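You operate a simulated robot arm through the tools that you are given. There is no shell and no other tool. Be economical: measure what you need, move in short steps, check, and stop when the job is done.

Carry out the task below with a simulated two-armed robot. There is one attempt and no reset: what you move stays moved.

## Task
Top the trough up with warm water, wash the Base tray, then drain.
Fine: red valve handle, shut again at the Soak band; swish the tray under water till no dirt shows; lay it in the drier's well and shut the lid; plug up last, till the trough is dry; the blue valve handle and the other tray stay.

The check looks at the end state, three seconds after you hand in, the way a careful person would. Anything else that was tipped, shoved, dropped, spilled or broken makes it a failure. A push-on lid holds only when it is set on centred and level and pressed home; a screw cap is set on level and turned clockwise until tight.

## Robot
Two 7-joint arms with two-finger parallel grippers on one trunk, on a base that drives. Base frame: it is fixed to the floor where the robot stands at the start and does not move with it; the origin is under the middle of the robot, x ahead of it, y to its left, z up. Lengths are in cm, angles in degrees, forces in N, time in s.
The left shoulder is at the start at [5, 16.5, 118], the right one opposite. With the tool pointing down near the work surface each hand reaches from about 24 to 70 cm from the robot's upright axis, wherever it stands, measured 20 degrees to its own side. Places, roughly: blue valve handle of the trough [90, 10, 90]; lid of the air drier [50, -90, 110]; plug with a yellow knob [50, -10, 60]; red valve handle of the trough [80, -20, 100]; well of the air drier [30, -80, 60]. Payload 3.91 kg a hand.
The TCP of each hand is the grasp point between the finger pads, 3 cm short of the fingertips. In the tool frame z runs along the fingers and y along their closing line. Largest opening 11 cm; finger width 2, thickness 1; the body of the gripper, 4.8 by 11.2 cm, starts 5.5 cm behind the TCP.
Orientation is that of the tool frame in the base frame, as a unit quaternion [x, y, z, w]. With the fingers straight down and closing along the base's y, the tool's x points along the base's -x, its y along +y and its z along -z.

## Interface
- The arms move only by the tool drive_tool. It takes "left_series", "right_series" or both (then of equal length, played together; a hand with none holds still); each is a list of rows, each a list of 3 entries, a list of its own where there are three numbers: the turn, a rotation vector about the tool's x, y, z in units of 5 degrees (1.0 is 5 degrees), then the shift along the tool's x, y, z in units of 25 mm (1.0 is 25 mm), then the opening, from 0 (shut) to 1 (fully open). In form: [[[wx, wy, wz], [dx, dy, dz], claw], ...]. A call has 1 to 12 rows; each row shifts and turns the commanded pose from where the row before left it, along the tool's axes as they then stand. A call with a number of a shift or a turn outside -1 to 1 is refused whole. Each row takes 0.2 s and may step no farther than 5 cm and 8.6 degrees from the row before; otherwise, or with a gripper value out of range, the whole call is refused. A pose out of reach is approached as far as the arm can. The call stops where the force on the tool passes 90 N (or 10 N more than at its start, if that is more) or the arm is blocked; 0.2 s more then pass. Each finger travels about 4.5 cm/s and halts on what it meets, pressing with about 36 N; the grip force reading is that of the motor and also rises with nothing between the fingers. The clock runs only during rows and for 0.2 s after the last one: add rows that do not move to give the fingers time. The reply holds the time, the measured pose of the TCP, the force on the tool along the base axes, the opening and the grip force, in the units named above and with some noise, with the torque about the TCP (base axes, N m) and any sound that the robot's microphone picked up.
- Cameras (640 x 400 px; columns grow to the right, rows downward): "scene" is now at [10.97, -2.85, 139.36]; the picture's right is [-0.29, -0.96, 0.00], its down [-0.24, 0.07, -0.97] and it looks along [0.93, -0.28, -0.25] (base axes); focal length 214 px, centre (320, 200). "left" rides on the left gripper at [7.3, -1.7, -10.3] in its tool frame; the picture's right is [0.23, 0.97, 0.00], its down [-0.76, 0.18, -0.62] and it looks along [-0.61, 0.14, 0.78] (tool axes); focal length 222 px, centre (320, 200). "right" rides on the right gripper at [7.2, 1.7, -10.3] in its tool frame; the picture's right is [-0.23, 0.97, 0.00], its down [-0.76, -0.18, -0.62] and it looks along [-0.61, -0.14, 0.78] (tool axes); focal length 222 px, centre (320, 200).
- grab_frame(camera): a new picture of that camera. No time passes.
- lift_body(by): slides the trunk up (or, below 0, down) by that many cm; the arms and the scene camera ride with it, the base frame stays. It gives what a move gives, with no picture.
- base_move(legs): drives the robot by 1 to 6 legs, each [ahead, left, turn to the left] in cm, cm and degrees, along the robot's own axes; the way and the turn of a leg run together, so that a leg with both is an arc; at most 150 cm and 180 degrees a leg. The arms and the cameras ride along, it lands a little off, and it stops where it bumps. It gives what a move gives.
- pan_tilt(pan, tilt): turns the head with the scene camera to pan (to the left, within 80 degrees either way) and tilt (down, from -29 to 69), counted from straight ahead of the robot. It gives what a move gives.
- locate(camera, pixels): for up to 12 pixels [column, row] of the newest picture of that camera ("zoom" is the newest enlarged one), the place [x, y, z] in the base frame of the surface seen there, good to about 0.3 cm, but the place of the scene camera against the robot may be out by one fixed shift of up to 1.8 cm in any direction. No time passes.
- inspect(camera, box): a new picture of the part [left, top, right, bottom] of that camera's present view, enlarged. No time passes.
- finish_job(): hands the job in; it is judged then, once.

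Keep the steps short. Do not move on a guess: measure, check each grasp and each placing, and mend mistakes. In all there are 80 turns and 62 pictures (those below and enlarged ones count). Leave the grippers open and the arms clear of the work at the hand-in unless told otherwise, and finish with a single line.

The tools are called after ">>>" by a JSON object that holds its "op" and its "data". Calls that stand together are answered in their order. drive_tool: Moves the arms, as the interface text tells. Its arguments: {"type":"object","properties":{"left_series":{"type":"array","items":{"type":"array"}},"right_series":{"type":"array","items":{"type":"array"}}},"required":[]} The other tools are called the same way: lift_body (by) slides the trunk up or down; base_move (legs) drives the base; pan_tilt (pan, tilt) turns the head that bears the scene camera; grab_frame (camera) takes a picture; locate (camera, pixels) gives the place of the surface under pixels of a picture; inspect (camera, box) takes an enlarged picture of a part of a camera's view; finish_job () hands the job in.

At the start:

```text
t: 0.0
left_tcp_pos: [34.94, 4.36, 142.05]
left_tool_rot: [-0.001, 1.0, 0.0, 0.0]
left_force: [0.5, 0.3, 0.3]
left_torque: [0.03, 0.0, -0.01]
left_width: 11.01
left_finger_force: 0.0
right_tcp_pos: [33.76, -35.66, 139.43]
right_tool_rot: [0.001, 1.0, 0.0, 0.002]
right_force: [1.0, -0.2, -0.2]
right_torque: [-0.03, -0.01, 0.04]
right_width: 10.99
right_finger_force: 0.1
trunk travel left (down, up): [-40.0, 10.3]
robot x, y, heading: [-0.11, 0.24, 0.1]
head pan, tilt: [-16.8, 14.7]
```

scene: 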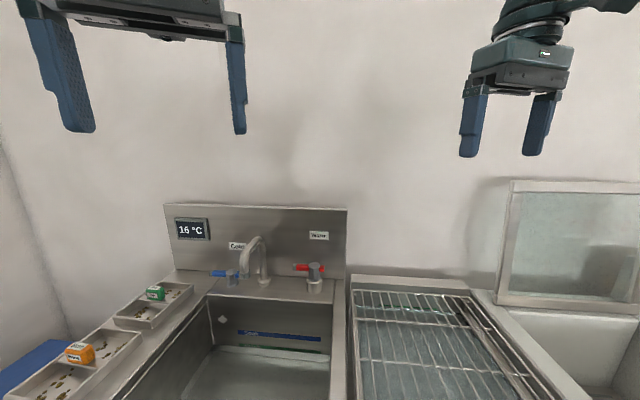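
right: 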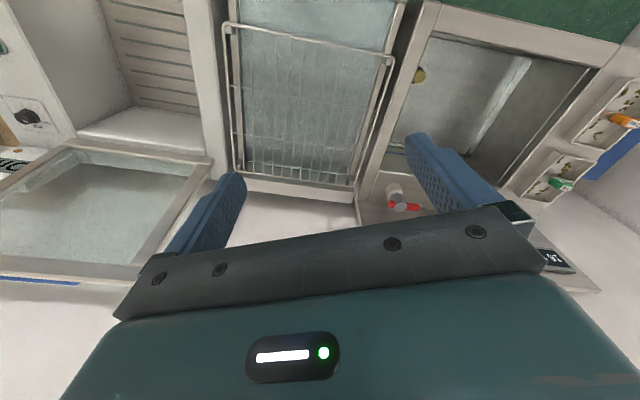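
left: 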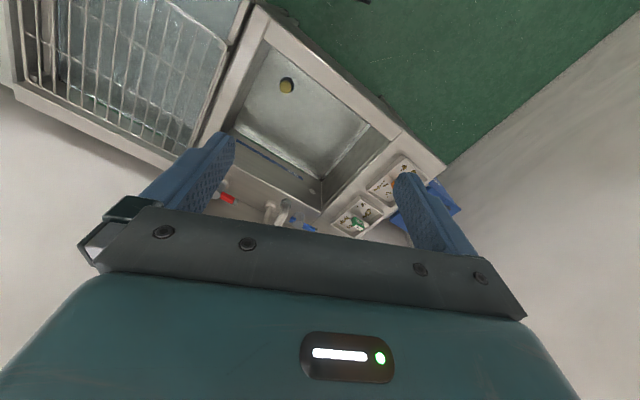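

I see the trough, taps, the rack and the drier with its lid open. I'll tilt the head down to see the whole trough.

>>> {"op": "pan_tilt", "data": {"pan": -5, "tilt": 45}}

>>> {"op": "grab_frame", "data": {"camera": "scene"}}

>>> {"op": "pan_tilt", "data": {"pan": -55, "tilt": 40}}

>>> {"op": "grab_frame", "data": {"camera": "scene"}}

```text
t: 0.9
left_tcp_pos: [34.95, 4.39, 142.08]
left_tool_rot: [-0.001, 1.0, 0.0, 0.0]
left_force: [0.6, 0.5, -0.2]
left_torque: [0.03, 0.02, -0.02]
left_width: 11.02
left_finger_force: 0.1
right_tcp_pos: [33.74, -35.73, 139.39]
right_tool_rot: [0.001, 1.0, 0.0, 0.001]
right_force: [-0.3, 0.3, -0.1]
right_torque: [0.0, 0.01, 0.0]
right_width: 11.0
right_finger_force: 0.1
trunk travel left (down, up): [-40.0, 10.3]
robot x, y, heading: [0.1, 0.03, 0.2]
head pan, tilt: [-5.0, 45.0]
```

```text
58 pictures are left
```

scene: 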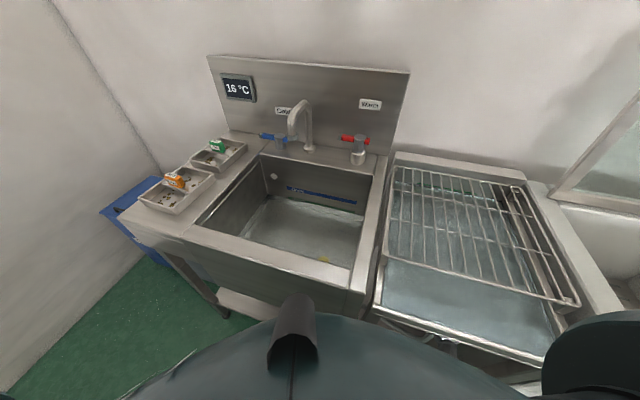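

```text
t: 2.1
left_tcp_pos: [34.87, 4.42, 142.25]
left_tool_rot: [-0.002, 1.0, 0.0, 0.0]
left_force: [0.3, -1.0, 0.7]
left_torque: [0.03, -0.02, -0.01]
left_width: 11.0
left_finger_force: 0.1
right_tcp_pos: [33.69, -35.73, 139.47]
right_tool_rot: [0.0, 1.0, 0.001, 0.001]
right_force: [0.0, -1.1, 0.1]
right_torque: [0.04, -0.01, 0.02]
right_width: 10.99
right_finger_force: 0.1
trunk travel left (down, up): [-40.0, 10.3]
robot x, y, heading: [-0.11, 0.13, 0.1]
head pan, tilt: [-55.0, 40.0]
```

```text
57 pictures are left
```

scene: 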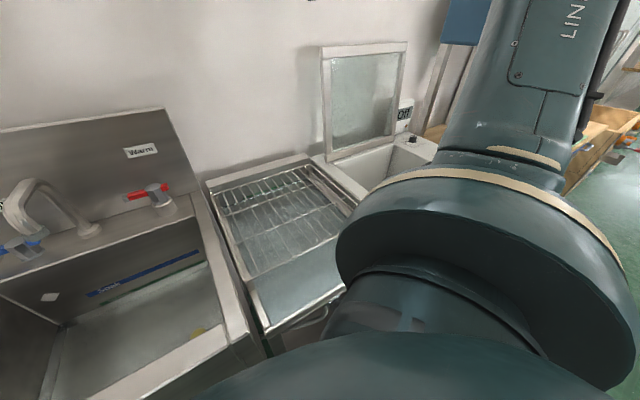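

Two labelled trays are at left, the drier at right. I'll zoom the trays, trough, faucet and drier.

>>> {"op": "pan_tilt", "data": {"pan": -5, "tilt": 45}}

>>> {"op": "inspect", "data": {"camera": "scene", "box": [130, 120, 270, 220]}}

>>> {"op": "locate", "data": {"camera": "zoom", "pixels": [[174, 230], [410, 110]]}}

>>> {"op": "inspect", "data": {"camera": "scene", "box": [180, 110, 420, 280]}}

```text
t: 3.3
left_tcp_pos: [34.93, 4.5, 142.04]
left_tool_rot: [-0.001, 1.0, 0.0, 0.0]
left_force: [0.7, -0.5, 0.5]
left_torque: [0.0, 0.02, 0.0]
left_width: 11.01
left_finger_force: 0.1
right_tcp_pos: [33.89, -35.61, 139.34]
right_tool_rot: [0.001, 1.0, 0.0, 0.002]
right_force: [-0.1, -0.2, -0.5]
right_torque: [-0.01, -0.03, 0.03]
right_width: 11.02
right_finger_force: 0.1
trunk travel left (down, up): [-40.0, 10.3]
robot x, y, heading: [-0.16, -0.29, 0.1]
head pan, tilt: [-5.0, 45.0]
```

```text
4.00 times, centred on (200, 170) of scene
```

zoom: 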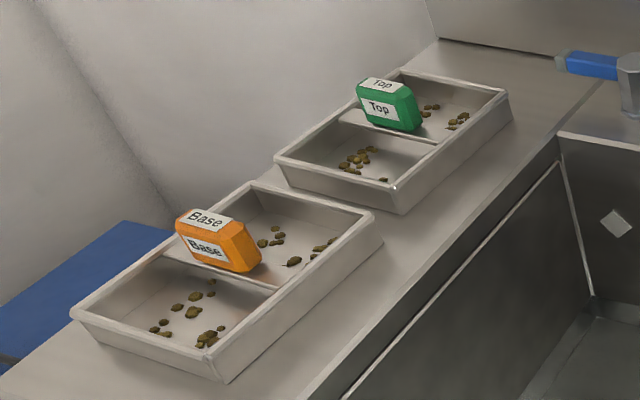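

```text
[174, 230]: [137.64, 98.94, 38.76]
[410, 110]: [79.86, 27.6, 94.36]
```

```text
2.35 times, centred on (300, 195) of scene
```

zoom: 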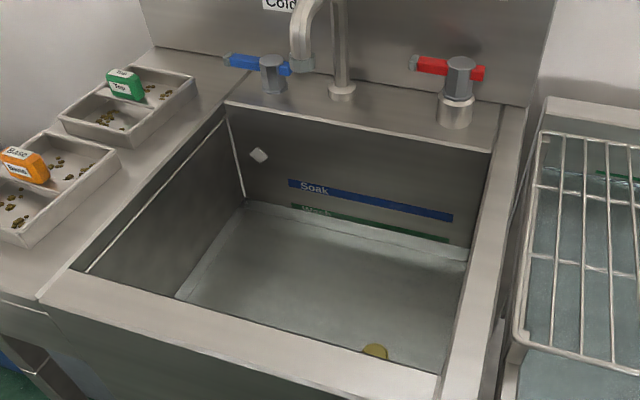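

Base is the orange-gripped tray. Measuring the key points in this zoom: trays, trough rim, bands, valves, knob.

>>> {"op": "locate", "data": {"camera": "zoom", "pixels": [[25, 160], [30, 246], [120, 152], [448, 64], [425, 66], [478, 72], [456, 112], [300, 185], [300, 207], [374, 350], [350, 290], [60, 300]]}}

>>> {"op": "locate", "data": {"camera": "zoom", "pixels": [[240, 62], [270, 65], [302, 70], [410, 390], [470, 300], [500, 130], [120, 260], [225, 110], [480, 150], [200, 240], [430, 340], [20, 235]]}}

>>> {"op": "grab_frame", "data": {"camera": "left"}}

>>> {"op": "inspect", "data": {"camera": "left", "box": [200, 40, 480, 240]}}

```text
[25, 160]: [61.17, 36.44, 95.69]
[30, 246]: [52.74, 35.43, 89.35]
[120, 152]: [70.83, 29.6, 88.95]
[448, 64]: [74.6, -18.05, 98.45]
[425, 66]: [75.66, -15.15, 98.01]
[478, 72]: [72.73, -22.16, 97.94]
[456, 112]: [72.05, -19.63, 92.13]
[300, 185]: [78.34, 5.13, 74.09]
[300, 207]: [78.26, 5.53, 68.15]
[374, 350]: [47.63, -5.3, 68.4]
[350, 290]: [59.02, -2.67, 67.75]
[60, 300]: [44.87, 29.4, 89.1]
```

```text
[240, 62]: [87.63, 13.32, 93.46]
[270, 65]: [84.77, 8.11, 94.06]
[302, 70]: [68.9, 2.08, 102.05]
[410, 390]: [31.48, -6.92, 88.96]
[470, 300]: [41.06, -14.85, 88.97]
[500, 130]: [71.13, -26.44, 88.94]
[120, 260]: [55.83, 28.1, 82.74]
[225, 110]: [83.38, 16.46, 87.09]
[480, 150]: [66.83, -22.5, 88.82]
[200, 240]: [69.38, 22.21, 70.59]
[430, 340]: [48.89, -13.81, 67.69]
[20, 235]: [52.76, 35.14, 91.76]
```

```text
54 pictures are left
```

left: 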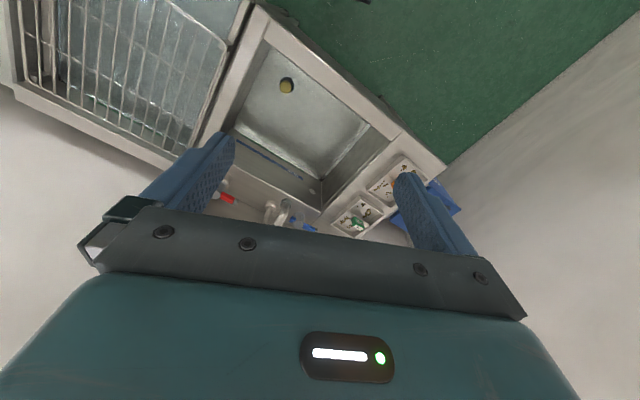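

```text
2.00 times, centred on (340, 140) of left
```

zoom: 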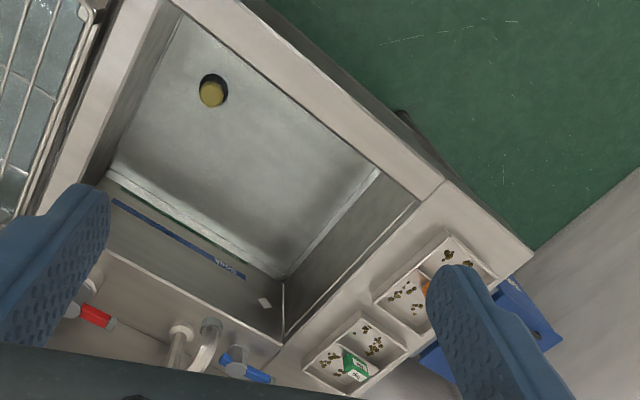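

The trough is turned about -21° to the base. I'll locate the same features by the left wrist camera to find the scene camera's fixed shift.

>>> {"op": "locate", "data": {"camera": "zoom", "pixels": [[212, 92], [226, 95], [110, 203], [245, 275], [370, 20], [380, 168], [285, 340], [426, 290], [355, 365], [97, 315], [265, 372], [300, 120]]}}

>>> {"op": "grab_frame", "data": {"camera": "scene"}}

>>> {"op": "locate", "data": {"camera": "scene", "pixels": [[217, 146], [372, 142], [171, 180], [350, 140], [303, 115], [291, 135], [355, 203], [288, 187], [325, 258], [361, 270], [185, 232], [256, 153]]}}

```text
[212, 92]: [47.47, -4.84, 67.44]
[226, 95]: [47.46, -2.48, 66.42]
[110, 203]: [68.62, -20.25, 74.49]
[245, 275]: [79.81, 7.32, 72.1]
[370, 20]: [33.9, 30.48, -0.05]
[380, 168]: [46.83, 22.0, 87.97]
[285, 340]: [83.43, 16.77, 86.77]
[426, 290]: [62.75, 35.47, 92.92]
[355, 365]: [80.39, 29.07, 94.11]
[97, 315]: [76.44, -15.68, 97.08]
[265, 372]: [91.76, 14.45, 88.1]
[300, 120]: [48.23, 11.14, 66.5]
```

```text
52 pictures are left
```

scene: 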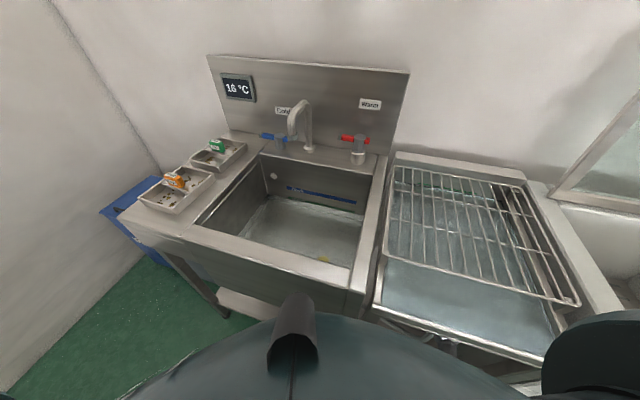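

```text
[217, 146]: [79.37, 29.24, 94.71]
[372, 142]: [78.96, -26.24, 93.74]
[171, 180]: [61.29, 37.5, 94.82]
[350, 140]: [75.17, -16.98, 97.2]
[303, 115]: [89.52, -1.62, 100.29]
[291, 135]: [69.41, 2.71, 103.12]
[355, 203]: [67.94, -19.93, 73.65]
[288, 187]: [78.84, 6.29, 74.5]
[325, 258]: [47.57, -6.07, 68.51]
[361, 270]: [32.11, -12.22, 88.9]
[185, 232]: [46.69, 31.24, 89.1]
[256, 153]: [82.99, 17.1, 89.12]
```

Scene reads about 1 cm too high. Now a close look at the red valve and the temperature panel.

>>> {"op": "inspect", "data": {"camera": "scene", "box": [260, 90, 400, 180]}}

>>> {"op": "locate", "data": {"camera": "zoom", "pixels": [[375, 210], [410, 222], [440, 240], [490, 230], [447, 216], [447, 250], [447, 300], [85, 205], [105, 212]]}}

>>> {"op": "inspect", "data": {"camera": "right", "box": [340, 50, 600, 230]}}

```text
4.44 times, centred on (330, 135) of scene
```

zoom: 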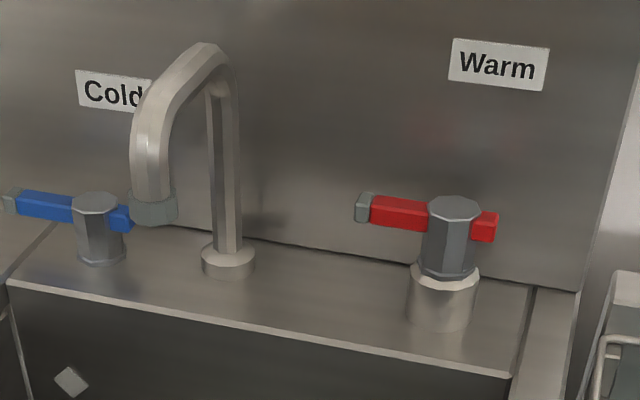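

```text
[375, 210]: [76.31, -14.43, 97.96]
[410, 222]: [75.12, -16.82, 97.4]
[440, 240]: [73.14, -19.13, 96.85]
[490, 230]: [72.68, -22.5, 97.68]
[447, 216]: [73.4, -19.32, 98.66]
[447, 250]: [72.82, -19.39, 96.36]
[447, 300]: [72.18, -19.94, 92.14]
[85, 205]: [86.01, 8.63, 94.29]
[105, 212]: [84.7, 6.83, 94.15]
```

```text
2.22 times, centred on (470, 140) of right
```

zoom: 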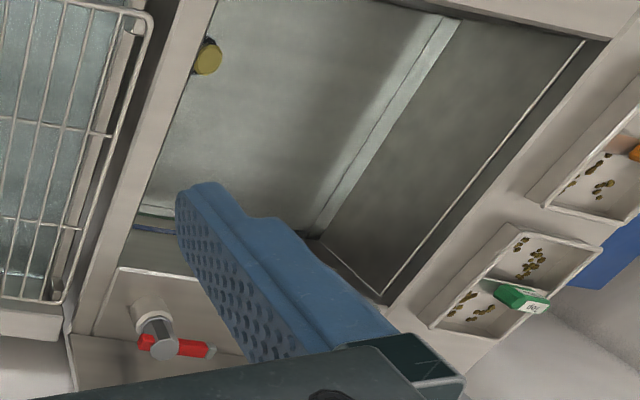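

Lever runs from the hub toward trough-left. I'll get more exact places with the right wrist picture.

>>> {"op": "locate", "data": {"camera": "zoom", "pixels": [[166, 352], [150, 340], [180, 346], [198, 350], [208, 352], [150, 312], [205, 55], [300, 100], [560, 270], [500, 292], [535, 290], [590, 225]]}}

>>> {"op": "drive_tool", "data": {"right_series": [[[0, 0, 0], [-1, 0.4, 0], 0.5], [[0, 0, 0], [-1, 0.4, 0], 0.5], [[0, 0, 0], [-1, 0.4, 0], 0.5], [[0, 0, 0], [-1, 0.4, 0], 0.5], [[0, 0, 0], [-1, 0.4, 0], 0.5], [[0, 0, 0], [-1, 0.4, 0], 0.5], [[0, 0, 0], [-1, 0.4, 0], 0.5], [[0, 0, 0], [-1, 0.4, 1], 0.5], [[0, 0, 0], [0, 0, 1], 0.5], [[0, 0, 0], [0, 0, 1], 0.5], [[0, 0, 0], [0, 0, 1], 0.5]]}}

>>> {"op": "grab_frame", "data": {"camera": "right"}}

```text
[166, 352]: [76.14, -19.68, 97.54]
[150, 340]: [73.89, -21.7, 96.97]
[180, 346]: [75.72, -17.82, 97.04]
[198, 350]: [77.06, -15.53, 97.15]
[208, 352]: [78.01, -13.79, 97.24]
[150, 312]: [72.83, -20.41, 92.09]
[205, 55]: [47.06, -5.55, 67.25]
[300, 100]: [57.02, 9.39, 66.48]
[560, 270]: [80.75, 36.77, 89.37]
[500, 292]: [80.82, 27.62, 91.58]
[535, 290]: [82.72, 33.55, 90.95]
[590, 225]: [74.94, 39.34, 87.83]
```

```text
t: 5.7
left_tcp_pos: [34.99, 4.38, 142.02]
left_tool_rot: [-0.001, 1.0, -0.001, 0.0]
left_force: [-0.6, -0.3, -0.2]
left_torque: [0.0, -0.02, -0.04]
left_width: 11.0
left_finger_force: 0.0
right_tcp_pos: [50.11, -28.73, 123.23]
right_tool_rot: [0.001, 1.0, 0.001, 0.001]
right_force: [-0.5, -0.4, -0.4]
right_torque: [0.01, -0.02, -0.01]
right_width: 5.5
right_finger_force: 0.1
right hand out of reach, approached as far as the arm can: row 2, 3, 4, 5, 6, 7
trunk travel left (down, up): [-40.0, 10.3]
robot x, y, heading: [0.07, 0.5, 0.0]
head pan, tilt: [-5.0, 45.0]
```

```text
49 pictures are left
```

right: 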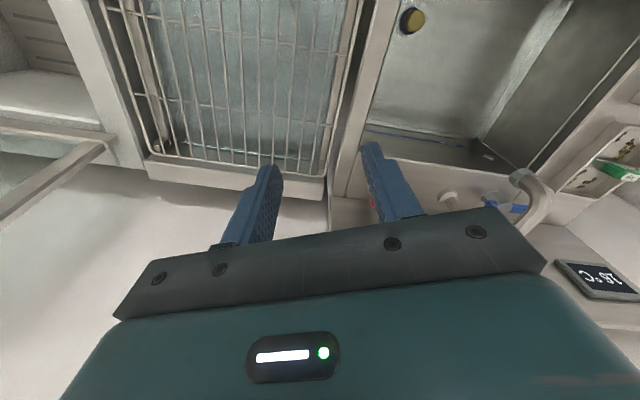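

Right hand reach falls short of the lever (about [78,-13.5,97]). The station is turned -22°, so I turn the robot square to it, drive left 20 cm and a little forward.

>>> {"op": "base_move", "data": {"legs": [[0, 0, -22], [0, 20, 0], [4, 0, 0]]}}

>>> {"op": "pan_tilt", "data": {"pan": -5, "tilt": 50}}

>>> {"op": "grab_frame", "data": {"camera": "scene"}}

```text
t: 9.0
left_tcp_pos: [44.06, 8.3, 141.94]
left_tool_rot: [0.191, 0.981, -0.001, -0.001]
left_force: [-0.8, -0.8, -0.2]
left_torque: [-0.01, -0.02, 0.02]
left_width: 11.0
left_finger_force: 0.1
right_tcp_pos: [45.58, -28.09, 123.28]
right_tool_rot: [0.194, 0.981, 0.0, 0.0]
right_force: [-1.2, -0.6, 0.5]
right_torque: [-0.01, -0.04, 0.0]
right_width: 5.5
right_finger_force: 0.1
trunk travel left (down, up): [-40.0, 10.3]
robot x, y, heading: [10.06, 17.4, -22.1]
head pan, tilt: [-5.0, 45.0]
stopped in leg 3: the robot was blocked; the commanded pose is now the measured one
```

```text
t: 9.7
left_tcp_pos: [36.29, 11.39, 143.63]
left_tool_rot: [0.194, 0.981, -0.005, 0.02]
left_force: [-9.7, 3.5, 2.9]
left_torque: [-0.29, -0.75, -0.02]
left_width: 10.99
left_finger_force: 0.1
right_tcp_pos: [38.78, -25.19, 125.22]
right_tool_rot: [0.193, 0.981, -0.003, 0.021]
right_force: [-7.2, 3.2, 4.2]
right_torque: [-0.26, -0.61, 0.0]
right_width: 5.49
right_finger_force: 0.0
trunk travel left (down, up): [-40.0, 10.3]
robot x, y, heading: [6.35, 18.99, -22.2]
head pan, tilt: [-5.0, 50.0]
```

```text
48 pictures are left
```

scene: 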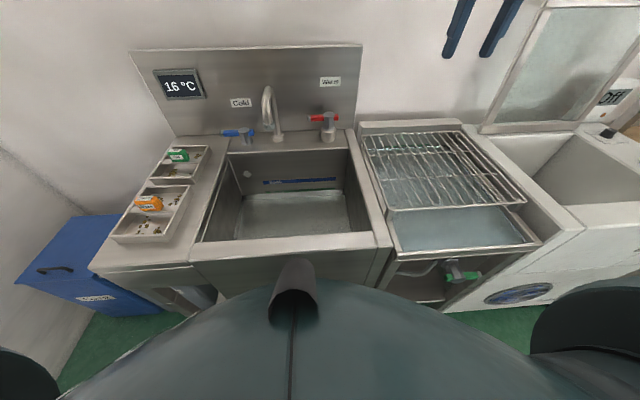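

Blocked a touch ahead; nothing looks disturbed. Now I turn the right hand to point forward with the fingers closing vertically, so it can pinch the lever from top and bottom.

>>> {"op": "drive_tool", "data": {"right_series": [[[0.989, -0.989, -0.989], [0, 0, 0], 0.5], [[0.989, -0.989, -0.989], [0, 0, 0], 0.5], [[0.989, -0.989, -0.989], [0, 0, 0], 0.5], [[0.989, -0.989, -0.989], [0, 0, 0], 0.5], [[0.989, -0.989, -0.989], [0, 0, 0], 0.5], [[0.989, -0.989, -0.989], [0, 0, 0], 0.5], [[0.989, -0.989, -0.989], [0, 0, 0], 0.5], [[0.989, -0.989, -0.989], [0, 0, 0], 0.5], [[0.989, -0.989, -0.989], [0, 0, 0], 0.5], [[0.989, -0.989, -0.989], [0, 0, 0], 0.5], [[0.989, -0.989, -0.989], [0, 0, 0], 0.5], [[0.989, -0.989, -0.989], [0, 0, 0], 0.5]]}}

>>> {"op": "drive_tool", "data": {"right_series": [[[0.989, -0.989, -0.989], [0, 0, 0], 0.5], [[0.989, -0.989, -0.989], [0, 0, 0], 0.5], [[0, 0, 0], [0, 0, 0], 0.5], [[0, 0, 0], [0, 0, 0], 0.5]]}}

```text
t: 12.3
left_tcp_pos: [44.19, 8.37, 142.05]
left_tool_rot: [0.191, 0.982, 0.0, -0.001]
left_force: [1.0, 0.0, 0.2]
left_torque: [0.05, -0.02, -0.01]
left_width: 11.01
left_finger_force: 0.0
right_tcp_pos: [45.59, -28.02, 123.2]
right_tool_rot: [-0.323, 0.698, -0.53, 0.357]
right_force: [0.5, 0.4, -0.4]
right_torque: [-0.01, -0.03, -0.01]
right_width: 5.52
right_finger_force: 0.1
trunk travel left (down, up): [-40.0, 10.3]
robot x, y, heading: [10.39, 17.67, -22.3]
head pan, tilt: [-5.0, 50.0]
```

```text
t: 13.3
left_tcp_pos: [44.08, 8.36, 142.02]
left_tool_rot: [0.191, 0.982, 0.001, -0.002]
left_force: [-0.2, 0.4, 0.3]
left_torque: [0.0, 0.01, 0.0]
left_width: 10.98
left_finger_force: 0.1
right_tcp_pos: [45.78, -28.14, 123.22]
right_tool_rot: [-0.394, 0.587, -0.587, 0.395]
right_force: [-1.0, 1.0, 0.4]
right_torque: [0.0, -0.03, -0.02]
right_width: 5.51
right_finger_force: 0.0
trunk travel left (down, up): [-40.0, 10.3]
robot x, y, heading: [10.12, 17.58, -22.0]
head pan, tilt: [-5.0, 50.0]
```

Hand is pointing forward. Move it to about 7 cm in front of the lever, at lever height.

>>> {"op": "drive_tool", "data": {"right_series": [[[0, 0, 0], [-0.964, 0.8, 0.68], 0.5], [[0, 0, 0], [-0.964, 0.8, 0.68], 0.5], [[0, 0, 0], [-0.964, 0.8, 0.68], 0.5], [[0, 0, 0], [-0.964, 0.8, 0.68], 0.5], [[0, 0, 0], [-0.964, 0.8, 0.68], 0.5], [[0, 0, 0], [-0.964, 0.8, 0.68], 0.5], [[0, 0, 0], [-0.964, 0.8, 0.68], 0.5], [[0, 0, 0], [-0.964, 0.8, 0.68], 0.5], [[0, 0, 0], [-0.964, 0.8, 0.68], 0.5], [[0, 0, 0], [-0.964, 0.8, 0.68], 0.5], [[0, 0, 0], [0, 0, 0], 0.5]]}}

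>>> {"op": "drive_tool", "data": {"right_series": [[[0, 0, 0], [0, 1, 0], 0.5], [[0, 0, 0], [0, 1, 0], 0.5], [[0, 0, 0], [0, 0, 0], 0.5]]}}

>>> {"op": "grab_frame", "data": {"camera": "right"}}

>>> {"op": "pan_tilt", "data": {"pan": 0, "tilt": 38}}

>>> {"op": "grab_frame", "data": {"camera": "scene"}}

```text
t: 15.7
left_tcp_pos: [44.99, 7.95, 141.63]
left_tool_rot: [0.191, 0.981, 0.001, -0.006]
left_force: [2.7, -0.1, -0.7]
left_torque: [0.07, 0.17, 0.02]
left_width: 10.99
left_finger_force: 0.0
right_tcp_pos: [61.02, -21.0, 110.74]
right_tool_rot: [-0.396, 0.59, -0.584, 0.392]
right_force: [1.5, -0.8, -1.1]
right_torque: [-0.01, -0.07, 0.03]
right_width: 5.52
right_finger_force: 0.1
right hand out of reach, approached as far as the arm can: row 6, 7, 8, 9, 10
trunk travel left (down, up): [-40.0, 10.3]
robot x, y, heading: [10.27, 17.46, -22.3]
head pan, tilt: [-5.0, 50.0]
```

```text
t: 16.5
left_tcp_pos: [44.2, 8.34, 141.94]
left_tool_rot: [0.191, 0.982, 0.0, -0.001]
left_force: [-0.6, -0.5, -0.1]
left_torque: [0.01, 0.01, 0.0]
left_width: 10.98
left_finger_force: 0.0
right_tcp_pos: [58.64, -22.2, 108.13]
right_tool_rot: [-0.395, 0.587, -0.586, 0.394]
right_force: [-0.7, 0.5, 1.2]
right_torque: [-0.06, 0.01, -0.02]
right_width: 5.47
right_finger_force: 0.0
right hand out of reach, approached as far as the arm can: row 1, 2
trunk travel left (down, up): [-40.0, 10.3]
robot x, y, heading: [10.04, 17.48, -22.4]
head pan, tilt: [-5.0, 50.0]
```

```text
47 pictures are left
```

right: 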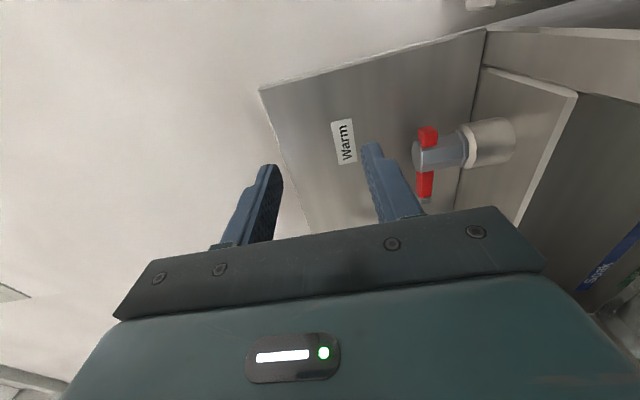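

```text
t: 17.2
left_tcp_pos: [44.24, 8.22, 142.04]
left_tool_rot: [0.19, 0.982, 0.0, -0.001]
left_force: [-0.3, 0.0, 0.1]
left_torque: [-0.01, 0.0, -0.01]
left_width: 11.01
left_finger_force: 0.0
right_tcp_pos: [58.63, -22.21, 108.22]
right_tool_rot: [0.394, -0.587, 0.587, -0.395]
right_force: [0.0, -0.3, 0.5]
right_torque: [0.04, 0.03, 0.0]
right_width: 5.49
right_finger_force: 0.1
trunk travel left (down, up): [-40.0, 10.3]
robot x, y, heading: [10.25, 17.48, -22.1]
head pan, tilt: [0.0, 38.0]
```

```text
46 pictures are left
```

scene: 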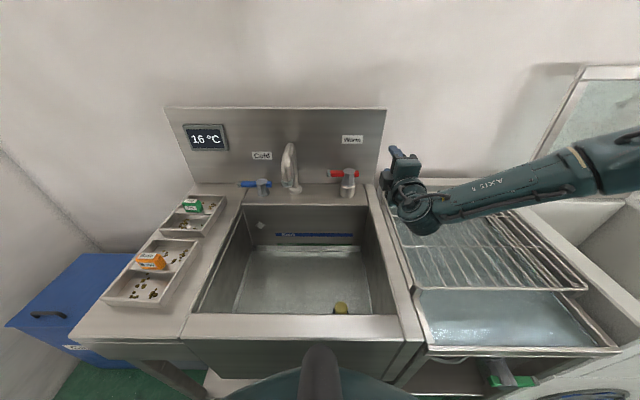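

The forward-pointing posture stalls. I'll go back to tool-down, then use a forward-tilted tool with shut fingers to hook the lever from behind.

>>> {"op": "drive_tool", "data": {"right_series": [[[0, 0, 0], [0.5, -1, -1], 0.3], [[0, 0, 0], [0.5, -1, -1], 0.3], [[-0.989, 0.989, 0.989], [0, -1, 0], 0], [[-0.989, 0.989, 0.989], [0, 0, 0], 0], [[-0.989, 0.989, 0.989], [0, 0, 0], 0], [[-0.989, 0.989, 0.989], [0, 0, 0], 0], [[-0.989, 0.989, 0.989], [0, 0, 0], 0], [[-0.989, 0.989, 0.989], [0, 0, 0], 0], [[-0.989, 0.989, 0.989], [0, 0, 0], 0], [[-0.989, 0.989, 0.989], [0, 0, 0], 0], [[-0.989, 0.989, 0.989], [0, 0, 0], 0], [[-0.989, 0.989, 0.989], [0, 0, 0], 0]]}}

>>> {"op": "drive_tool", "data": {"right_series": [[[-0.989, 0.989, 0.989], [0, 0, 0], 0], [[-0.989, 0.989, 0.989], [0, 0, 0], 0], [[-0.989, 0.989, 0.989], [0, 0, 0], 0], [[-0.989, 0.989, 0.989], [0, 0, 0], 0], [[0, 0, 0], [0, 0, 0], 0]]}}

>>> {"op": "lift_body", "data": {"by": 10}}

```text
t: 19.8
left_tcp_pos: [44.18, 8.36, 142.0]
left_tool_rot: [0.19, 0.982, 0.001, -0.001]
left_force: [0.7, -0.3, 0.4]
left_torque: [0.01, -0.02, 0.02]
left_width: 11.0
left_finger_force: 0.2
right_tcp_pos: [53.02, -22.61, 115.67]
right_tool_rot: [0.017, 0.971, -0.199, 0.132]
right_force: [-0.5, 0.0, -0.2]
right_torque: [0.01, 0.0, 0.01]
right_width: 0.0
right_finger_force: 35.9
trunk travel left (down, up): [-40.0, 10.3]
robot x, y, heading: [9.98, 17.48, -22.2]
head pan, tilt: [0.0, 38.0]
```

```text
t: 21.0
left_tcp_pos: [44.2, 8.32, 141.97]
left_tool_rot: [0.191, 0.982, -0.001, 0.0]
left_force: [-0.6, -0.1, -0.7]
left_torque: [0.01, 0.01, 0.01]
left_width: 10.99
left_finger_force: 0.2
right_tcp_pos: [52.17, -22.68, 115.47]
right_tool_rot: [0.193, 0.981, 0.002, 0.001]
right_force: [0.6, -0.4, 0.0]
right_torque: [-0.05, -0.02, -0.01]
right_width: 0.01
right_finger_force: 36.2
right hand out of reach, approached as far as the arm can: row 3, 4
trunk travel left (down, up): [-40.0, 10.3]
robot x, y, heading: [9.87, 17.48, -22.0]
head pan, tilt: [0.0, 38.0]
```

```text
t: 22.4
left_tcp_pos: [44.23, 8.37, 151.99]
left_tool_rot: [0.191, 0.982, 0.001, -0.001]
left_force: [0.6, 0.7, 0.1]
left_torque: [0.0, 0.0, 0.01]
left_width: 11.0
left_finger_force: 0.0
right_tcp_pos: [52.08, -22.8, 125.48]
right_tool_rot: [0.193, 0.981, 0.001, 0.001]
right_force: [-0.4, 0.5, -0.5]
right_torque: [0.02, 0.01, 0.03]
right_width: 0.02
right_finger_force: 36.1
trunk travel left (down, up): [-50.0, 0.3]
robot x, y, heading: [9.64, 17.56, -22.0]
head pan, tilt: [0.0, 38.0]
```

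Tool down again. Check the backsplash distance behind the lever, then tilt 30° and approach above it.

>>> {"op": "locate", "data": {"camera": "scene", "pixels": [[352, 139], [330, 140], [330, 174], [338, 174], [348, 172], [355, 174], [291, 150], [340, 306], [150, 262], [190, 205], [350, 320], [250, 320]]}}

>>> {"op": "drive_tool", "data": {"right_series": [[[0, -1, 0], [0, 1, 0], 0], [[0, -1, 0], [0, 1, 0], 0], [[0, -1, 0], [0, 1, 0], 0], [[0, -1, 0], [0, 1, 0], 0], [[0, -1, 0], [0, 1, 0], 0], [[0, -1, 0], [0, 1, 0], 0], [[0, 0, 0], [0, 0.8, 0], 0], [[0, 0, 0], [0, 0, 0], 0]]}}

```text
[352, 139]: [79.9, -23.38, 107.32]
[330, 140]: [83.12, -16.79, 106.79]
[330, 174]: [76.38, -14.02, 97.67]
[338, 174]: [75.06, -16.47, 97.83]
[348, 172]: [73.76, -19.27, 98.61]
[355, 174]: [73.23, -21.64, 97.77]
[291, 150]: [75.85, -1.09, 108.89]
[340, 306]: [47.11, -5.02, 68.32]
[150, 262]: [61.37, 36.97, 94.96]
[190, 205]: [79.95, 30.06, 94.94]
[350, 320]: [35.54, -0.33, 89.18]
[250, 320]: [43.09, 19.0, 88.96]
```

```text
t: 24.4
left_tcp_pos: [42.31, 9.06, 152.64]
left_tool_rot: [0.189, 0.982, -0.001, 0.007]
left_force: [-3.8, 2.4, 1.9]
left_torque: [-0.15, -0.36, 0.01]
left_width: 11.01
left_finger_force: 0.1
right_tcp_pos: [52.47, -13.08, 128.28]
right_tool_rot: [0.188, 0.953, -0.044, 0.236]
right_force: [-3.9, 0.8, 1.8]
right_torque: [-0.05, -0.15, 0.01]
right_width: 0.0
right_finger_force: 35.8
right hand out of reach, approached as far as the arm can: row 2, 3, 4, 5, 6, 7
trunk travel left (down, up): [-50.0, 0.3]
robot x, y, heading: [10.51, 17.69, -22.2]
head pan, tilt: [0.0, 38.0]
stopped in row 8 (right hand): the arm was blocked; the commanded pose is now the measured one
```

Reach/blocked warning; look at the arms.

>>> {"op": "grab_frame", "data": {"camera": "scene"}}

```text
45 pictures are left
```

scene: 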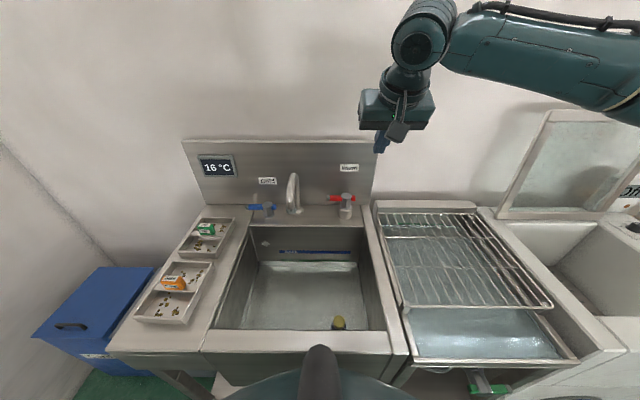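

The elbow is high; go lower toward the lever, where reach is better.

>>> {"op": "drive_tool", "data": {"right_series": [[[0, 0, 0], [0, 0.1, 0.8], 0], [[0, 0, 0], [0, 0.1, 0.8], 0], [[0, 0, 0], [0, 0.1, 0.8], 0], [[0, 0, 0], [0, 0.1, 0.8], 0], [[0, 0, 0], [0, 0.1, 0.8], 0], [[0, 0, 0], [0, 0.1, 0.8], 0], [[0, 0, 0], [0, 0.1, 0.8], 0], [[0, 0, 0], [0, 0.1, 0.8], 0], [[0, 0, 0], [0, 0.1, 0.8], 0], [[0, 0, 0], [0, 0, 0], 0]]}}

```text
t: 26.6
left_tcp_pos: [44.55, 8.28, 151.72]
left_tool_rot: [0.189, 0.982, 0.001, -0.005]
left_force: [-0.4, 0.0, -0.8]
left_torque: [-0.03, 0.02, 0.02]
left_width: 11.02
left_finger_force: 0.1
right_tcp_pos: [56.34, -18.42, 112.16]
right_tool_rot: [0.189, 0.954, -0.044, 0.226]
right_force: [0.2, -0.7, 0.3]
right_torque: [-0.01, 0.05, 0.0]
right_width: 0.0
right_finger_force: 36.0
right hand out of reach, approached as far as the arm can: row 1, 3, 4, 5, 6, 7, 8, 9
trunk travel left (down, up): [-50.0, 0.3]
robot x, y, heading: [9.75, 17.6, -22.1]
head pan, tilt: [0.0, 38.0]
```

Continue down to lever height first, then reach forward.

>>> {"op": "drive_tool", "data": {"right_series": [[[0, 0, 0], [0.45, 0, 0.85], 0], [[0, 0, 0], [0.45, 0, 0.85], 0], [[0, 0, 0], [0.45, 0, 0.85], 0], [[0, 0, 0], [0.45, 0, 0.85], 0], [[0, 0, 0], [0, 0, 0], 0]]}}

>>> {"op": "drive_tool", "data": {"right_series": [[[0, 0, 0], [-0.85, 0, 0.45], 0], [[0, 0, 0], [-0.85, 0, 0.45], 0], [[0, 0, 0], [-0.85, 0, 0.45], 0], [[0, 0, 0], [-0.85, 0, 0.45], 0], [[0, 0, 0], [0, 0, 0], 0]]}}

>>> {"op": "grab_frame", "data": {"camera": "scene"}}

```text
t: 27.8
left_tcp_pos: [44.46, 8.38, 151.77]
left_tool_rot: [0.188, 0.982, 0.001, -0.004]
left_force: [0.5, 0.5, 0.9]
left_torque: [0.0, -0.01, -0.01]
left_width: 11.01
left_finger_force: 0.1
right_tcp_pos: [53.11, -19.95, 104.49]
right_tool_rot: [0.189, 0.955, -0.043, 0.225]
right_force: [0.1, -0.1, 1.8]
right_torque: [-0.02, -0.01, 0.02]
right_width: 0.0
right_finger_force: 35.8
right hand out of reach, approached as far as the arm can: row 1, 2, 3, 4
trunk travel left (down, up): [-50.0, 0.3]
robot x, y, heading: [10.0, 17.83, -22.0]
head pan, tilt: [0.0, 38.0]
```

```text
t: 29.0
left_tcp_pos: [44.66, 8.21, 151.73]
left_tool_rot: [0.188, 0.982, 0.001, -0.004]
left_force: [-0.3, 0.6, -0.3]
left_torque: [0.0, -0.02, 0.01]
left_width: 11.0
left_finger_force: 0.0
right_tcp_pos: [57.15, -25.55, 107.1]
right_tool_rot: [0.19, 0.955, -0.043, 0.226]
right_force: [-0.2, -0.1, -0.7]
right_torque: [-0.02, 0.03, -0.02]
right_width: 0.0
right_finger_force: 36.3
right hand out of reach, approached as far as the arm can: row 1, 2, 3, 4
trunk travel left (down, up): [-50.0, 0.3]
robot x, y, heading: [9.99, 17.81, -22.2]
head pan, tilt: [0.0, 38.0]
```

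```text
44 pictures are left
```

scene: 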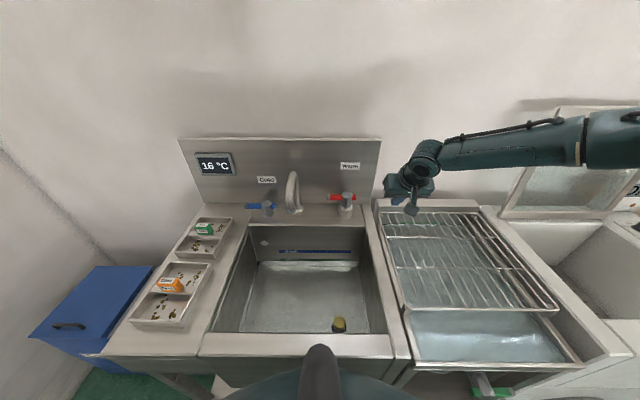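

The arm has gone into an elbow-out posture. I'll retract it to its home-like posture, and turn the robot so that the lever lies 20° to the right side, as its reach spec says.

>>> {"op": "drive_tool", "data": {"right_series": [[[0, 0, 0], [0, 0, -1], 0], [[0, 0, 0], [0.85, -0.4, -0.45], 0], [[0, 0, 0], [0.85, -0.4, -0.45], 0], [[0, 0, 0], [0.85, -0.4, -0.45], 0], [[0, 0, 0], [0.85, -0.4, -0.45], 0], [[0, 0, 0], [0.85, -0.4, -0.45], 0], [[0, 0, 0], [0.85, -0.4, -0.45], 0], [[0, 0, 0], [0.85, -0.4, -0.45], 0], [[0, 0, 0], [0.85, -0.4, -0.45], 0], [[0, 0, 0], [0.85, -0.4, -0.45], 0], [[0, 0, 0], [0.85, -0.4, -0.45], 0], [[0, 0, 0], [0.85, 0, -0.45], 0]]}}

>>> {"op": "drive_tool", "data": {"right_series": [[[0, 1, 0], [0, 0, 0], 0], [[0, 1, 0], [0, 0, 0], 0], [[0, 1, 0], [0, 0, 0], 0], [[0, 1, 0], [0, 0, 0], 0], [[0, 1, 0], [0, 0, 0], 0], [[0, 0.4, 0], [0, 0, 0], 0], [[0, 0, 0], [0, 0, 0], 0]]}}

>>> {"op": "base_move", "data": {"legs": [[-3, 0, 0], [0, 0, 20], [0, -3, 0]]}}

```text
t: 31.6
left_tcp_pos: [44.53, 8.34, 151.71]
left_tool_rot: [0.188, 0.982, 0.002, -0.004]
left_force: [0.9, -0.4, 0.0]
left_torque: [-0.01, 0.02, 0.01]
left_width: 11.0
left_finger_force: 0.0
right_tcp_pos: [29.07, -25.64, 109.76]
right_tool_rot: [0.189, 0.955, -0.043, 0.225]
right_force: [-0.5, 0.1, -0.3]
right_torque: [0.01, -0.01, 0.01]
right_width: 0.0
right_finger_force: 36.1
right hand out of reach, approached as far as the arm can: row 12
trunk travel left (down, up): [-50.0, 0.3]
robot x, y, heading: [9.99, 17.51, -22.1]
head pan, tilt: [0.0, 38.0]
```

```text
t: 33.2
left_tcp_pos: [44.51, 8.29, 151.65]
left_tool_rot: [0.188, 0.982, 0.001, -0.005]
left_force: [0.4, 0.5, -0.5]
left_torque: [-0.02, 0.01, 0.0]
left_width: 10.99
left_finger_force: 0.0
right_tcp_pos: [29.07, -25.72, 109.87]
right_tool_rot: [0.194, 0.981, 0.002, -0.004]
right_force: [0.1, 0.7, 0.2]
right_torque: [-0.02, -0.03, 0.0]
right_width: 0.03
right_finger_force: 36.0
trunk travel left (down, up): [-50.0, 0.3]
robot x, y, heading: [10.01, 17.25, -22.1]
head pan, tilt: [0.0, 38.0]
```

```text
t: 35.5
left_tcp_pos: [42.73, 18.92, 151.72]
left_tool_rot: [0.014, 1.0, 0.001, -0.004]
left_force: [-0.5, -0.5, 0.4]
left_torque: [0.06, -0.02, -0.02]
left_width: 11.0
left_finger_force: 0.1
right_tcp_pos: [39.94, -18.31, 109.76]
right_tool_rot: [0.02, 1.0, 0.0, -0.004]
right_force: [0.3, 0.6, -0.2]
right_torque: [0.01, -0.01, -0.01]
right_width: 0.01
right_finger_force: 36.3
trunk travel left (down, up): [-50.0, 0.3]
robot x, y, heading: [7.14, 15.37, -1.9]
head pan, tilt: [0.0, 38.0]
```

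Now the lever is at azimuth -20° and 76 cm away. Yaw the tool to the trough's heading, tilt 30°, and extend.

>>> {"op": "drive_tool", "data": {"right_series": [[[0, 0, 1], [0, 0, 0], 0], [[0, 0, 1], [0, 0, 0], 0], [[0, 0, 1], [0, 0, 0], 0], [[0, 0, 1], [0, 0, 0], 0], [[0, -1, 0], [0, 0, 0], 0], [[0, -1, 0], [0, 0, 0], 0], [[0, -1, 0], [0, 0, 0], 0], [[0, -1, 0], [0, 0, 0], 0], [[0, -1, 0], [0, 0, 0], 0], [[0, -1, 0], [0, 0, 0], 0], [[0, 0, 0], [0, 0, 0], 0]]}}

>>> {"op": "drive_tool", "data": {"right_series": [[[0, 0, 0], [-0.87, 0.6, 0.5], 0], [[0, 0, 0], [-0.87, 0.6, 0.5], 0], [[0, 0, 0], [-0.87, 0.6, 0.5], 0], [[0, 0, 0], [-0.87, 0.6, 0.5], 0], [[0, 0, 0], [-0.87, 0.6, 0.5], 0], [[0, 0, 0], [-0.87, 0.6, 0.5], 0], [[0, 0, 0], [-0.87, 0.6, 0.5], 0], [[0, 0, 0], [-0.87, 0.6, 0.5], 0], [[0, 0, 0], [-0.87, 0.6, 0.5], 0], [[0, 0, 0], [-0.87, 0.6, 0.5], 0], [[0, 0, 0], [0, 0, 0], 0]]}}

```text
t: 37.9
left_tcp_pos: [42.63, 18.83, 151.55]
left_tool_rot: [0.014, 1.0, 0.001, -0.004]
left_force: [0.1, 0.2, 0.5]
left_torque: [0.02, -0.01, 0.01]
left_width: 10.98
left_finger_force: 0.0
right_tcp_pos: [41.35, -18.92, 109.75]
right_tool_rot: [0.186, 0.949, -0.049, 0.25]
right_force: [-0.5, 0.7, -0.4]
right_torque: [-0.02, 0.01, 0.0]
right_width: 0.01
right_finger_force: 35.8
right hand out of reach, approached as far as the arm can: row 10
trunk travel left (down, up): [-50.0, 0.3]
robot x, y, heading: [7.28, 15.41, -1.9]
head pan, tilt: [0.0, 38.0]
```

```text
t: 40.3
left_tcp_pos: [42.61, 18.87, 151.69]
left_tool_rot: [0.015, 1.0, 0.0, -0.005]
left_force: [0.0, -0.4, 0.0]
left_torque: [-0.01, -0.03, -0.01]
left_width: 11.0
left_finger_force: 0.1
right_tcp_pos: [69.44, -14.93, 109.89]
right_tool_rot: [0.187, 0.949, -0.05, 0.25]
right_force: [0.0, -0.1, 0.2]
right_torque: [-0.01, 0.03, -0.04]
right_width: 0.0
right_finger_force: 35.8
right hand out of reach, approached as far as the arm can: row 10
trunk travel left (down, up): [-50.0, 0.3]
robot x, y, heading: [6.57, 15.64, -2.3]
head pan, tilt: [0.0, 38.0]
```

Good, reach is now fine. Lower 4 cm, tilt 10° more, go forward past the lever's top.

>>> {"op": "drive_tool", "data": {"right_series": [[[0, 0, 0], [0.4, 0, 0.7], 0], [[0, -1, 0], [0.2, 0, 0.35], 0], [[0, -1, 0], [0, 0.5, 0], 0], [[0, 0, 0], [-0.77, 0.5, 0.64], 0], [[0, 0, 0], [-0.77, 0.3, 0.64], 0], [[0, 0, 0], [-0.77, 0, 0.64], 0], [[0, 0, 0], [-0.77, 0, 0.64], 0], [[0, 0, 0], [0, 0, 0], 0]]}}

>>> {"op": "grab_frame", "data": {"camera": "right"}}

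>>> {"op": "inspect", "data": {"camera": "scene", "box": [280, 120, 520, 270]}}

```text
t: 42.1
left_tcp_pos: [42.74, 18.96, 151.61]
left_tool_rot: [0.013, 1.0, 0.001, -0.004]
left_force: [-0.5, -0.6, 0.0]
left_torque: [0.01, 0.01, 0.02]
left_width: 10.99
left_finger_force: 0.0
right_tcp_pos: [72.81, -19.25, 110.84]
right_tool_rot: [0.182, 0.923, -0.065, 0.333]
right_force: [-0.1, 0.0, -0.9]
right_torque: [-0.02, 0.0, -0.01]
right_width: 0.02
right_finger_force: 36.0
right hand out of reach, approached as far as the arm can: row 1, 3, 4, 5, 6, 7
trunk travel left (down, up): [-50.0, 0.3]
robot x, y, heading: [6.95, 15.33, -2.2]
head pan, tilt: [0.0, 38.0]
```

```text
43 pictures are left
```

right: 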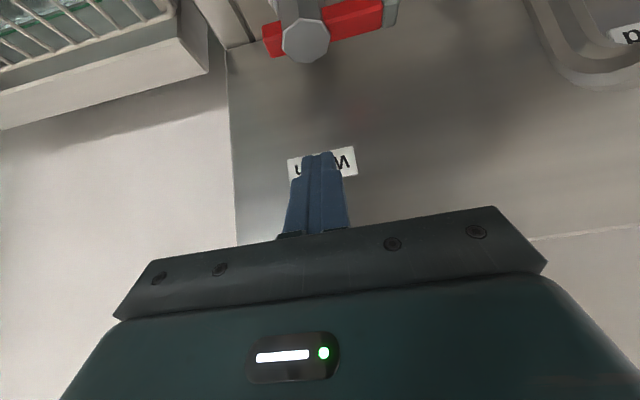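

```text
2.67 times, centred on (400, 195) of scene
```

zoom: 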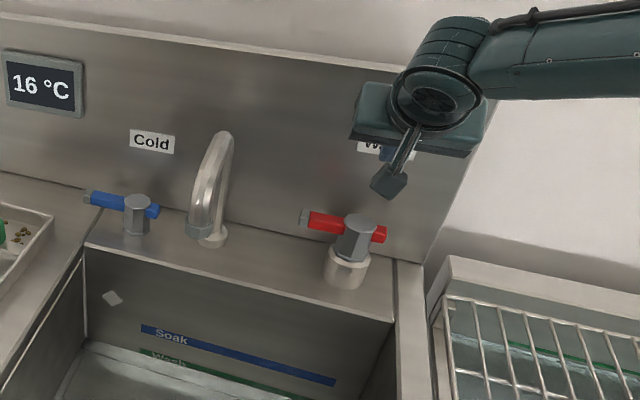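

Still ~5 cm short. Turning the robot further left brings the right shoulder nearer. Retract the hand first (spout clearance), then re-stand the base.

>>> {"op": "drive_tool", "data": {"right_series": [[[0, 0, 0], [0.77, 0, -0.64], 0], [[0, 0, 0], [0.77, -0.3, -0.64], 0], [[0, 0, 0], [0.77, -0.3, -0.64], 0], [[0, 0, 0], [0.77, -0.3, -0.64], 0], [[0, 0, 0], [0.77, -0.3, -0.64], 0], [[0, 0, 0], [0.77, -0.3, -0.64], 0], [[0, 0, 0], [0.77, -0.3, -0.64], 0], [[0, 0, 0], [0.77, -0.3, -0.64], 0], [[0, 0, 0], [0.77, -0.3, -0.64], 0], [[0, 0, 0], [0, 0, 0], 0]]}}

>>> {"op": "base_move", "data": {"legs": [[-2, 0, 0], [0, 0, 20], [0, 2.3, 0], [4, 0, 0]]}}

```text
t: 44.3
left_tcp_pos: [42.8, 18.9, 151.69]
left_tool_rot: [0.014, 1.0, 0.001, -0.005]
left_force: [0.4, -1.1, 0.3]
left_torque: [-0.03, -0.01, -0.01]
left_width: 11.01
left_finger_force: 0.1
right_tcp_pos: [49.83, -16.08, 110.83]
right_tool_rot: [0.182, 0.923, -0.065, 0.332]
right_force: [0.7, -0.4, 0.0]
right_torque: [0.01, -0.02, -0.02]
right_width: 0.0
right_finger_force: 36.1
trunk travel left (down, up): [-50.0, 0.3]
robot x, y, heading: [7.28, 15.66, -2.0]
head pan, tilt: [0.0, 38.0]
```

```text
t: 47.1
left_tcp_pos: [40.69, 34.29, 151.56]
left_tool_rot: [-0.159, 0.987, 0.0, -0.006]
left_force: [1.0, 0.7, -0.3]
left_torque: [-0.02, 0.01, -0.01]
left_width: 11.01
left_finger_force: 0.0
right_tcp_pos: [59.32, 3.85, 110.88]
right_tool_rot: [0.019, 0.941, -0.007, 0.338]
right_force: [0.3, 0.0, 0.5]
right_torque: [-0.02, 0.03, 0.01]
right_width: 0.0
right_finger_force: 35.7
trunk travel left (down, up): [-50.0, 0.3]
robot x, y, heading: [7.92, 19.08, 17.6]
head pan, tilt: [0.0, 38.0]
```

Re-yaw the tool to the trough heading, move right clear of the spout, then forward toward the lever.

>>> {"op": "drive_tool", "data": {"right_series": [[[0.643, 0, 0.766], [0, -0.9, 0], 0], [[0.643, 0, 0.766], [0, -0.9, 0], 0], [[0.643, 0, 0.766], [0, -0.9, 0], 0], [[0.643, 0, 0.766], [0, -0.9, 0], 0], [[0, 0, 0], [0, -0.9, 0], 0], [[0, 0, 0], [-0.77, 0, 0.64], 0], [[0, 0, 0], [-0.77, 0, 0.64], 0], [[0, 0, 0], [-0.77, 0, 0.64], 0], [[0, 0, 0], [-0.77, 0, 0.64], 0], [[0, 0, 0], [-0.77, 0, 0.64], 0], [[0, 0, 0], [0, 0, 0], 0]]}}

>>> {"op": "base_move", "data": {"legs": [[2, 0, 0]]}}

```text
t: 49.5
left_tcp_pos: [40.51, 34.2, 151.71]
left_tool_rot: [-0.161, 0.987, 0.001, -0.005]
left_force: [-0.1, 0.7, -1.2]
left_torque: [-0.01, 0.01, 0.03]
left_width: 10.98
left_finger_force: 0.3
right_tcp_pos: [68.32, -11.86, 110.92]
right_tool_rot: [0.181, 0.923, -0.067, 0.333]
right_force: [-0.1, 0.5, 0.0]
right_torque: [0.04, 0.01, -0.05]
right_width: 0.0
right_finger_force: 35.8
trunk travel left (down, up): [-50.0, 0.3]
robot x, y, heading: [8.48, 18.8, 17.9]
head pan, tilt: [0.0, 38.0]
```

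```text
t: 50.3
left_tcp_pos: [42.44, 34.96, 151.7]
left_tool_rot: [-0.159, 0.987, 0.0, -0.004]
left_force: [-1.2, 0.1, 0.0]
left_torque: [0.01, 0.02, -0.01]
left_width: 11.02
left_finger_force: 0.1
right_tcp_pos: [70.31, -11.38, 110.99]
right_tool_rot: [0.182, 0.923, -0.067, 0.332]
right_force: [0.1, 0.4, -0.3]
right_torque: [0.03, 0.0, 0.0]
right_width: 0.0
right_finger_force: 36.5
trunk travel left (down, up): [-50.0, 0.3]
robot x, y, heading: [10.45, 20.09, 18.1]
head pan, tilt: [0.0, 38.0]
```

No bump. Extend 11 cm forward to be above and behind the lever.

>>> {"op": "drive_tool", "data": {"right_series": [[[0, 0, 0], [-0.77, 0, 0.64], 0], [[0, 0, 0], [-0.77, 0, 0.64], 0], [[0, 0, 0], [-0.77, 0, 0.64], 0], [[0, 0, 0], [-0.77, 0, 0.64], 0], [[0, 0, 0], [-0.31, 0, 0.26], 0], [[0, 0, 0], [0, 0, 0], 0]]}}

>>> {"op": "grab_frame", "data": {"camera": "right"}}

```text
t: 51.7
left_tcp_pos: [42.37, 34.89, 151.74]
left_tool_rot: [-0.159, 0.987, 0.0, -0.004]
left_force: [-0.4, -0.8, -0.3]
left_torque: [-0.05, -0.02, -0.01]
left_width: 11.01
left_finger_force: 0.0
right_tcp_pos: [80.46, -15.33, 110.9]
right_tool_rot: [0.181, 0.923, -0.066, 0.333]
right_force: [-0.7, -0.9, -0.4]
right_torque: [-0.02, -0.01, 0.01]
right_width: 0.0
right_finger_force: 35.7
trunk travel left (down, up): [-50.0, 0.3]
robot x, y, heading: [9.97, 19.82, 18.2]
head pan, tilt: [0.0, 38.0]
```

```text
41 pictures are left
```

right: 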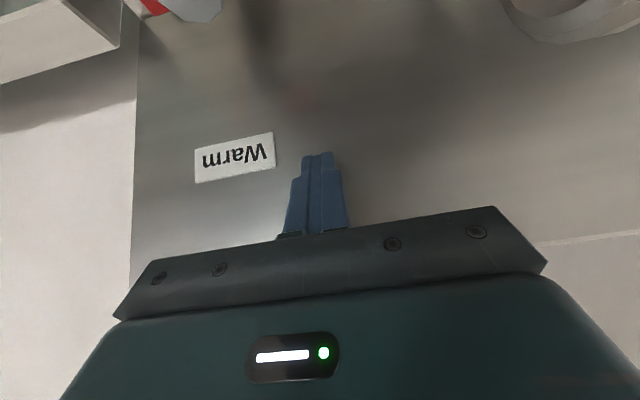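

Hand is above/behind the lever tip, but close to the backsplash. Reduce the tilt to 30°.

>>> {"op": "drive_tool", "data": {"right_series": [[[0, 1, 0], [0.1, -0.2, -0.1], 0], [[0, 1, 0], [0, -0.2, 0], 0], [[0, 0, 0], [0, 0, 0], 0]]}}

>>> {"op": "pan_tilt", "data": {"pan": -35, "tilt": 35}}

>>> {"op": "inspect", "data": {"camera": "scene", "box": [220, 90, 460, 240]}}

```text
t: 52.5
left_tcp_pos: [42.35, 35.0, 151.65]
left_tool_rot: [-0.16, 0.987, -0.001, -0.005]
left_force: [-0.8, 0.0, 0.5]
left_torque: [0.01, 0.02, 0.02]
left_width: 10.97
left_finger_force: 0.1
right_tcp_pos: [79.72, -16.23, 110.81]
right_tool_rot: [0.187, 0.949, -0.051, 0.25]
right_force: [-0.3, -0.9, -0.2]
right_torque: [-0.02, -0.01, 0.02]
right_width: 0.0
right_finger_force: 36.3
trunk travel left (down, up): [-50.0, 0.3]
robot x, y, heading: [10.13, 19.81, 18.1]
head pan, tilt: [0.0, 38.0]
```

```text
t: 53.5
left_tcp_pos: [42.41, 34.95, 151.71]
left_tool_rot: [-0.159, 0.987, 0.0, -0.005]
left_force: [-0.4, 0.5, -0.2]
left_torque: [0.0, 0.0, 0.0]
left_width: 10.98
left_finger_force: 0.1
right_tcp_pos: [79.67, -16.12, 110.8]
right_tool_rot: [0.187, 0.949, -0.051, 0.25]
right_force: [0.2, -0.7, -0.3]
right_torque: [0.01, 0.01, 0.02]
right_width: 0.01
right_finger_force: 35.9
trunk travel left (down, up): [-50.0, 0.3]
robot x, y, heading: [10.49, 19.57, 18.1]
head pan, tilt: [-35.0, 35.0]
```

```text
2.67 times, centred on (340, 165) of scene
```

zoom: 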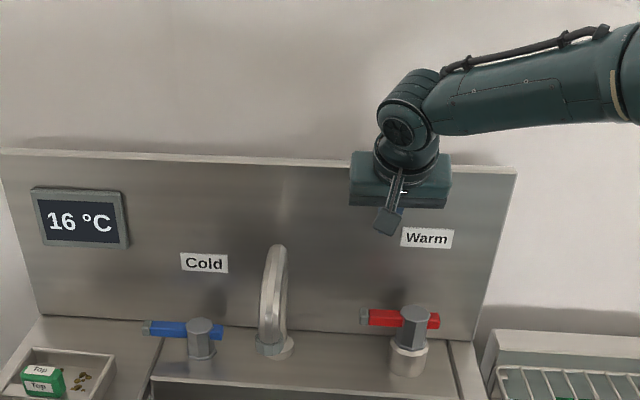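

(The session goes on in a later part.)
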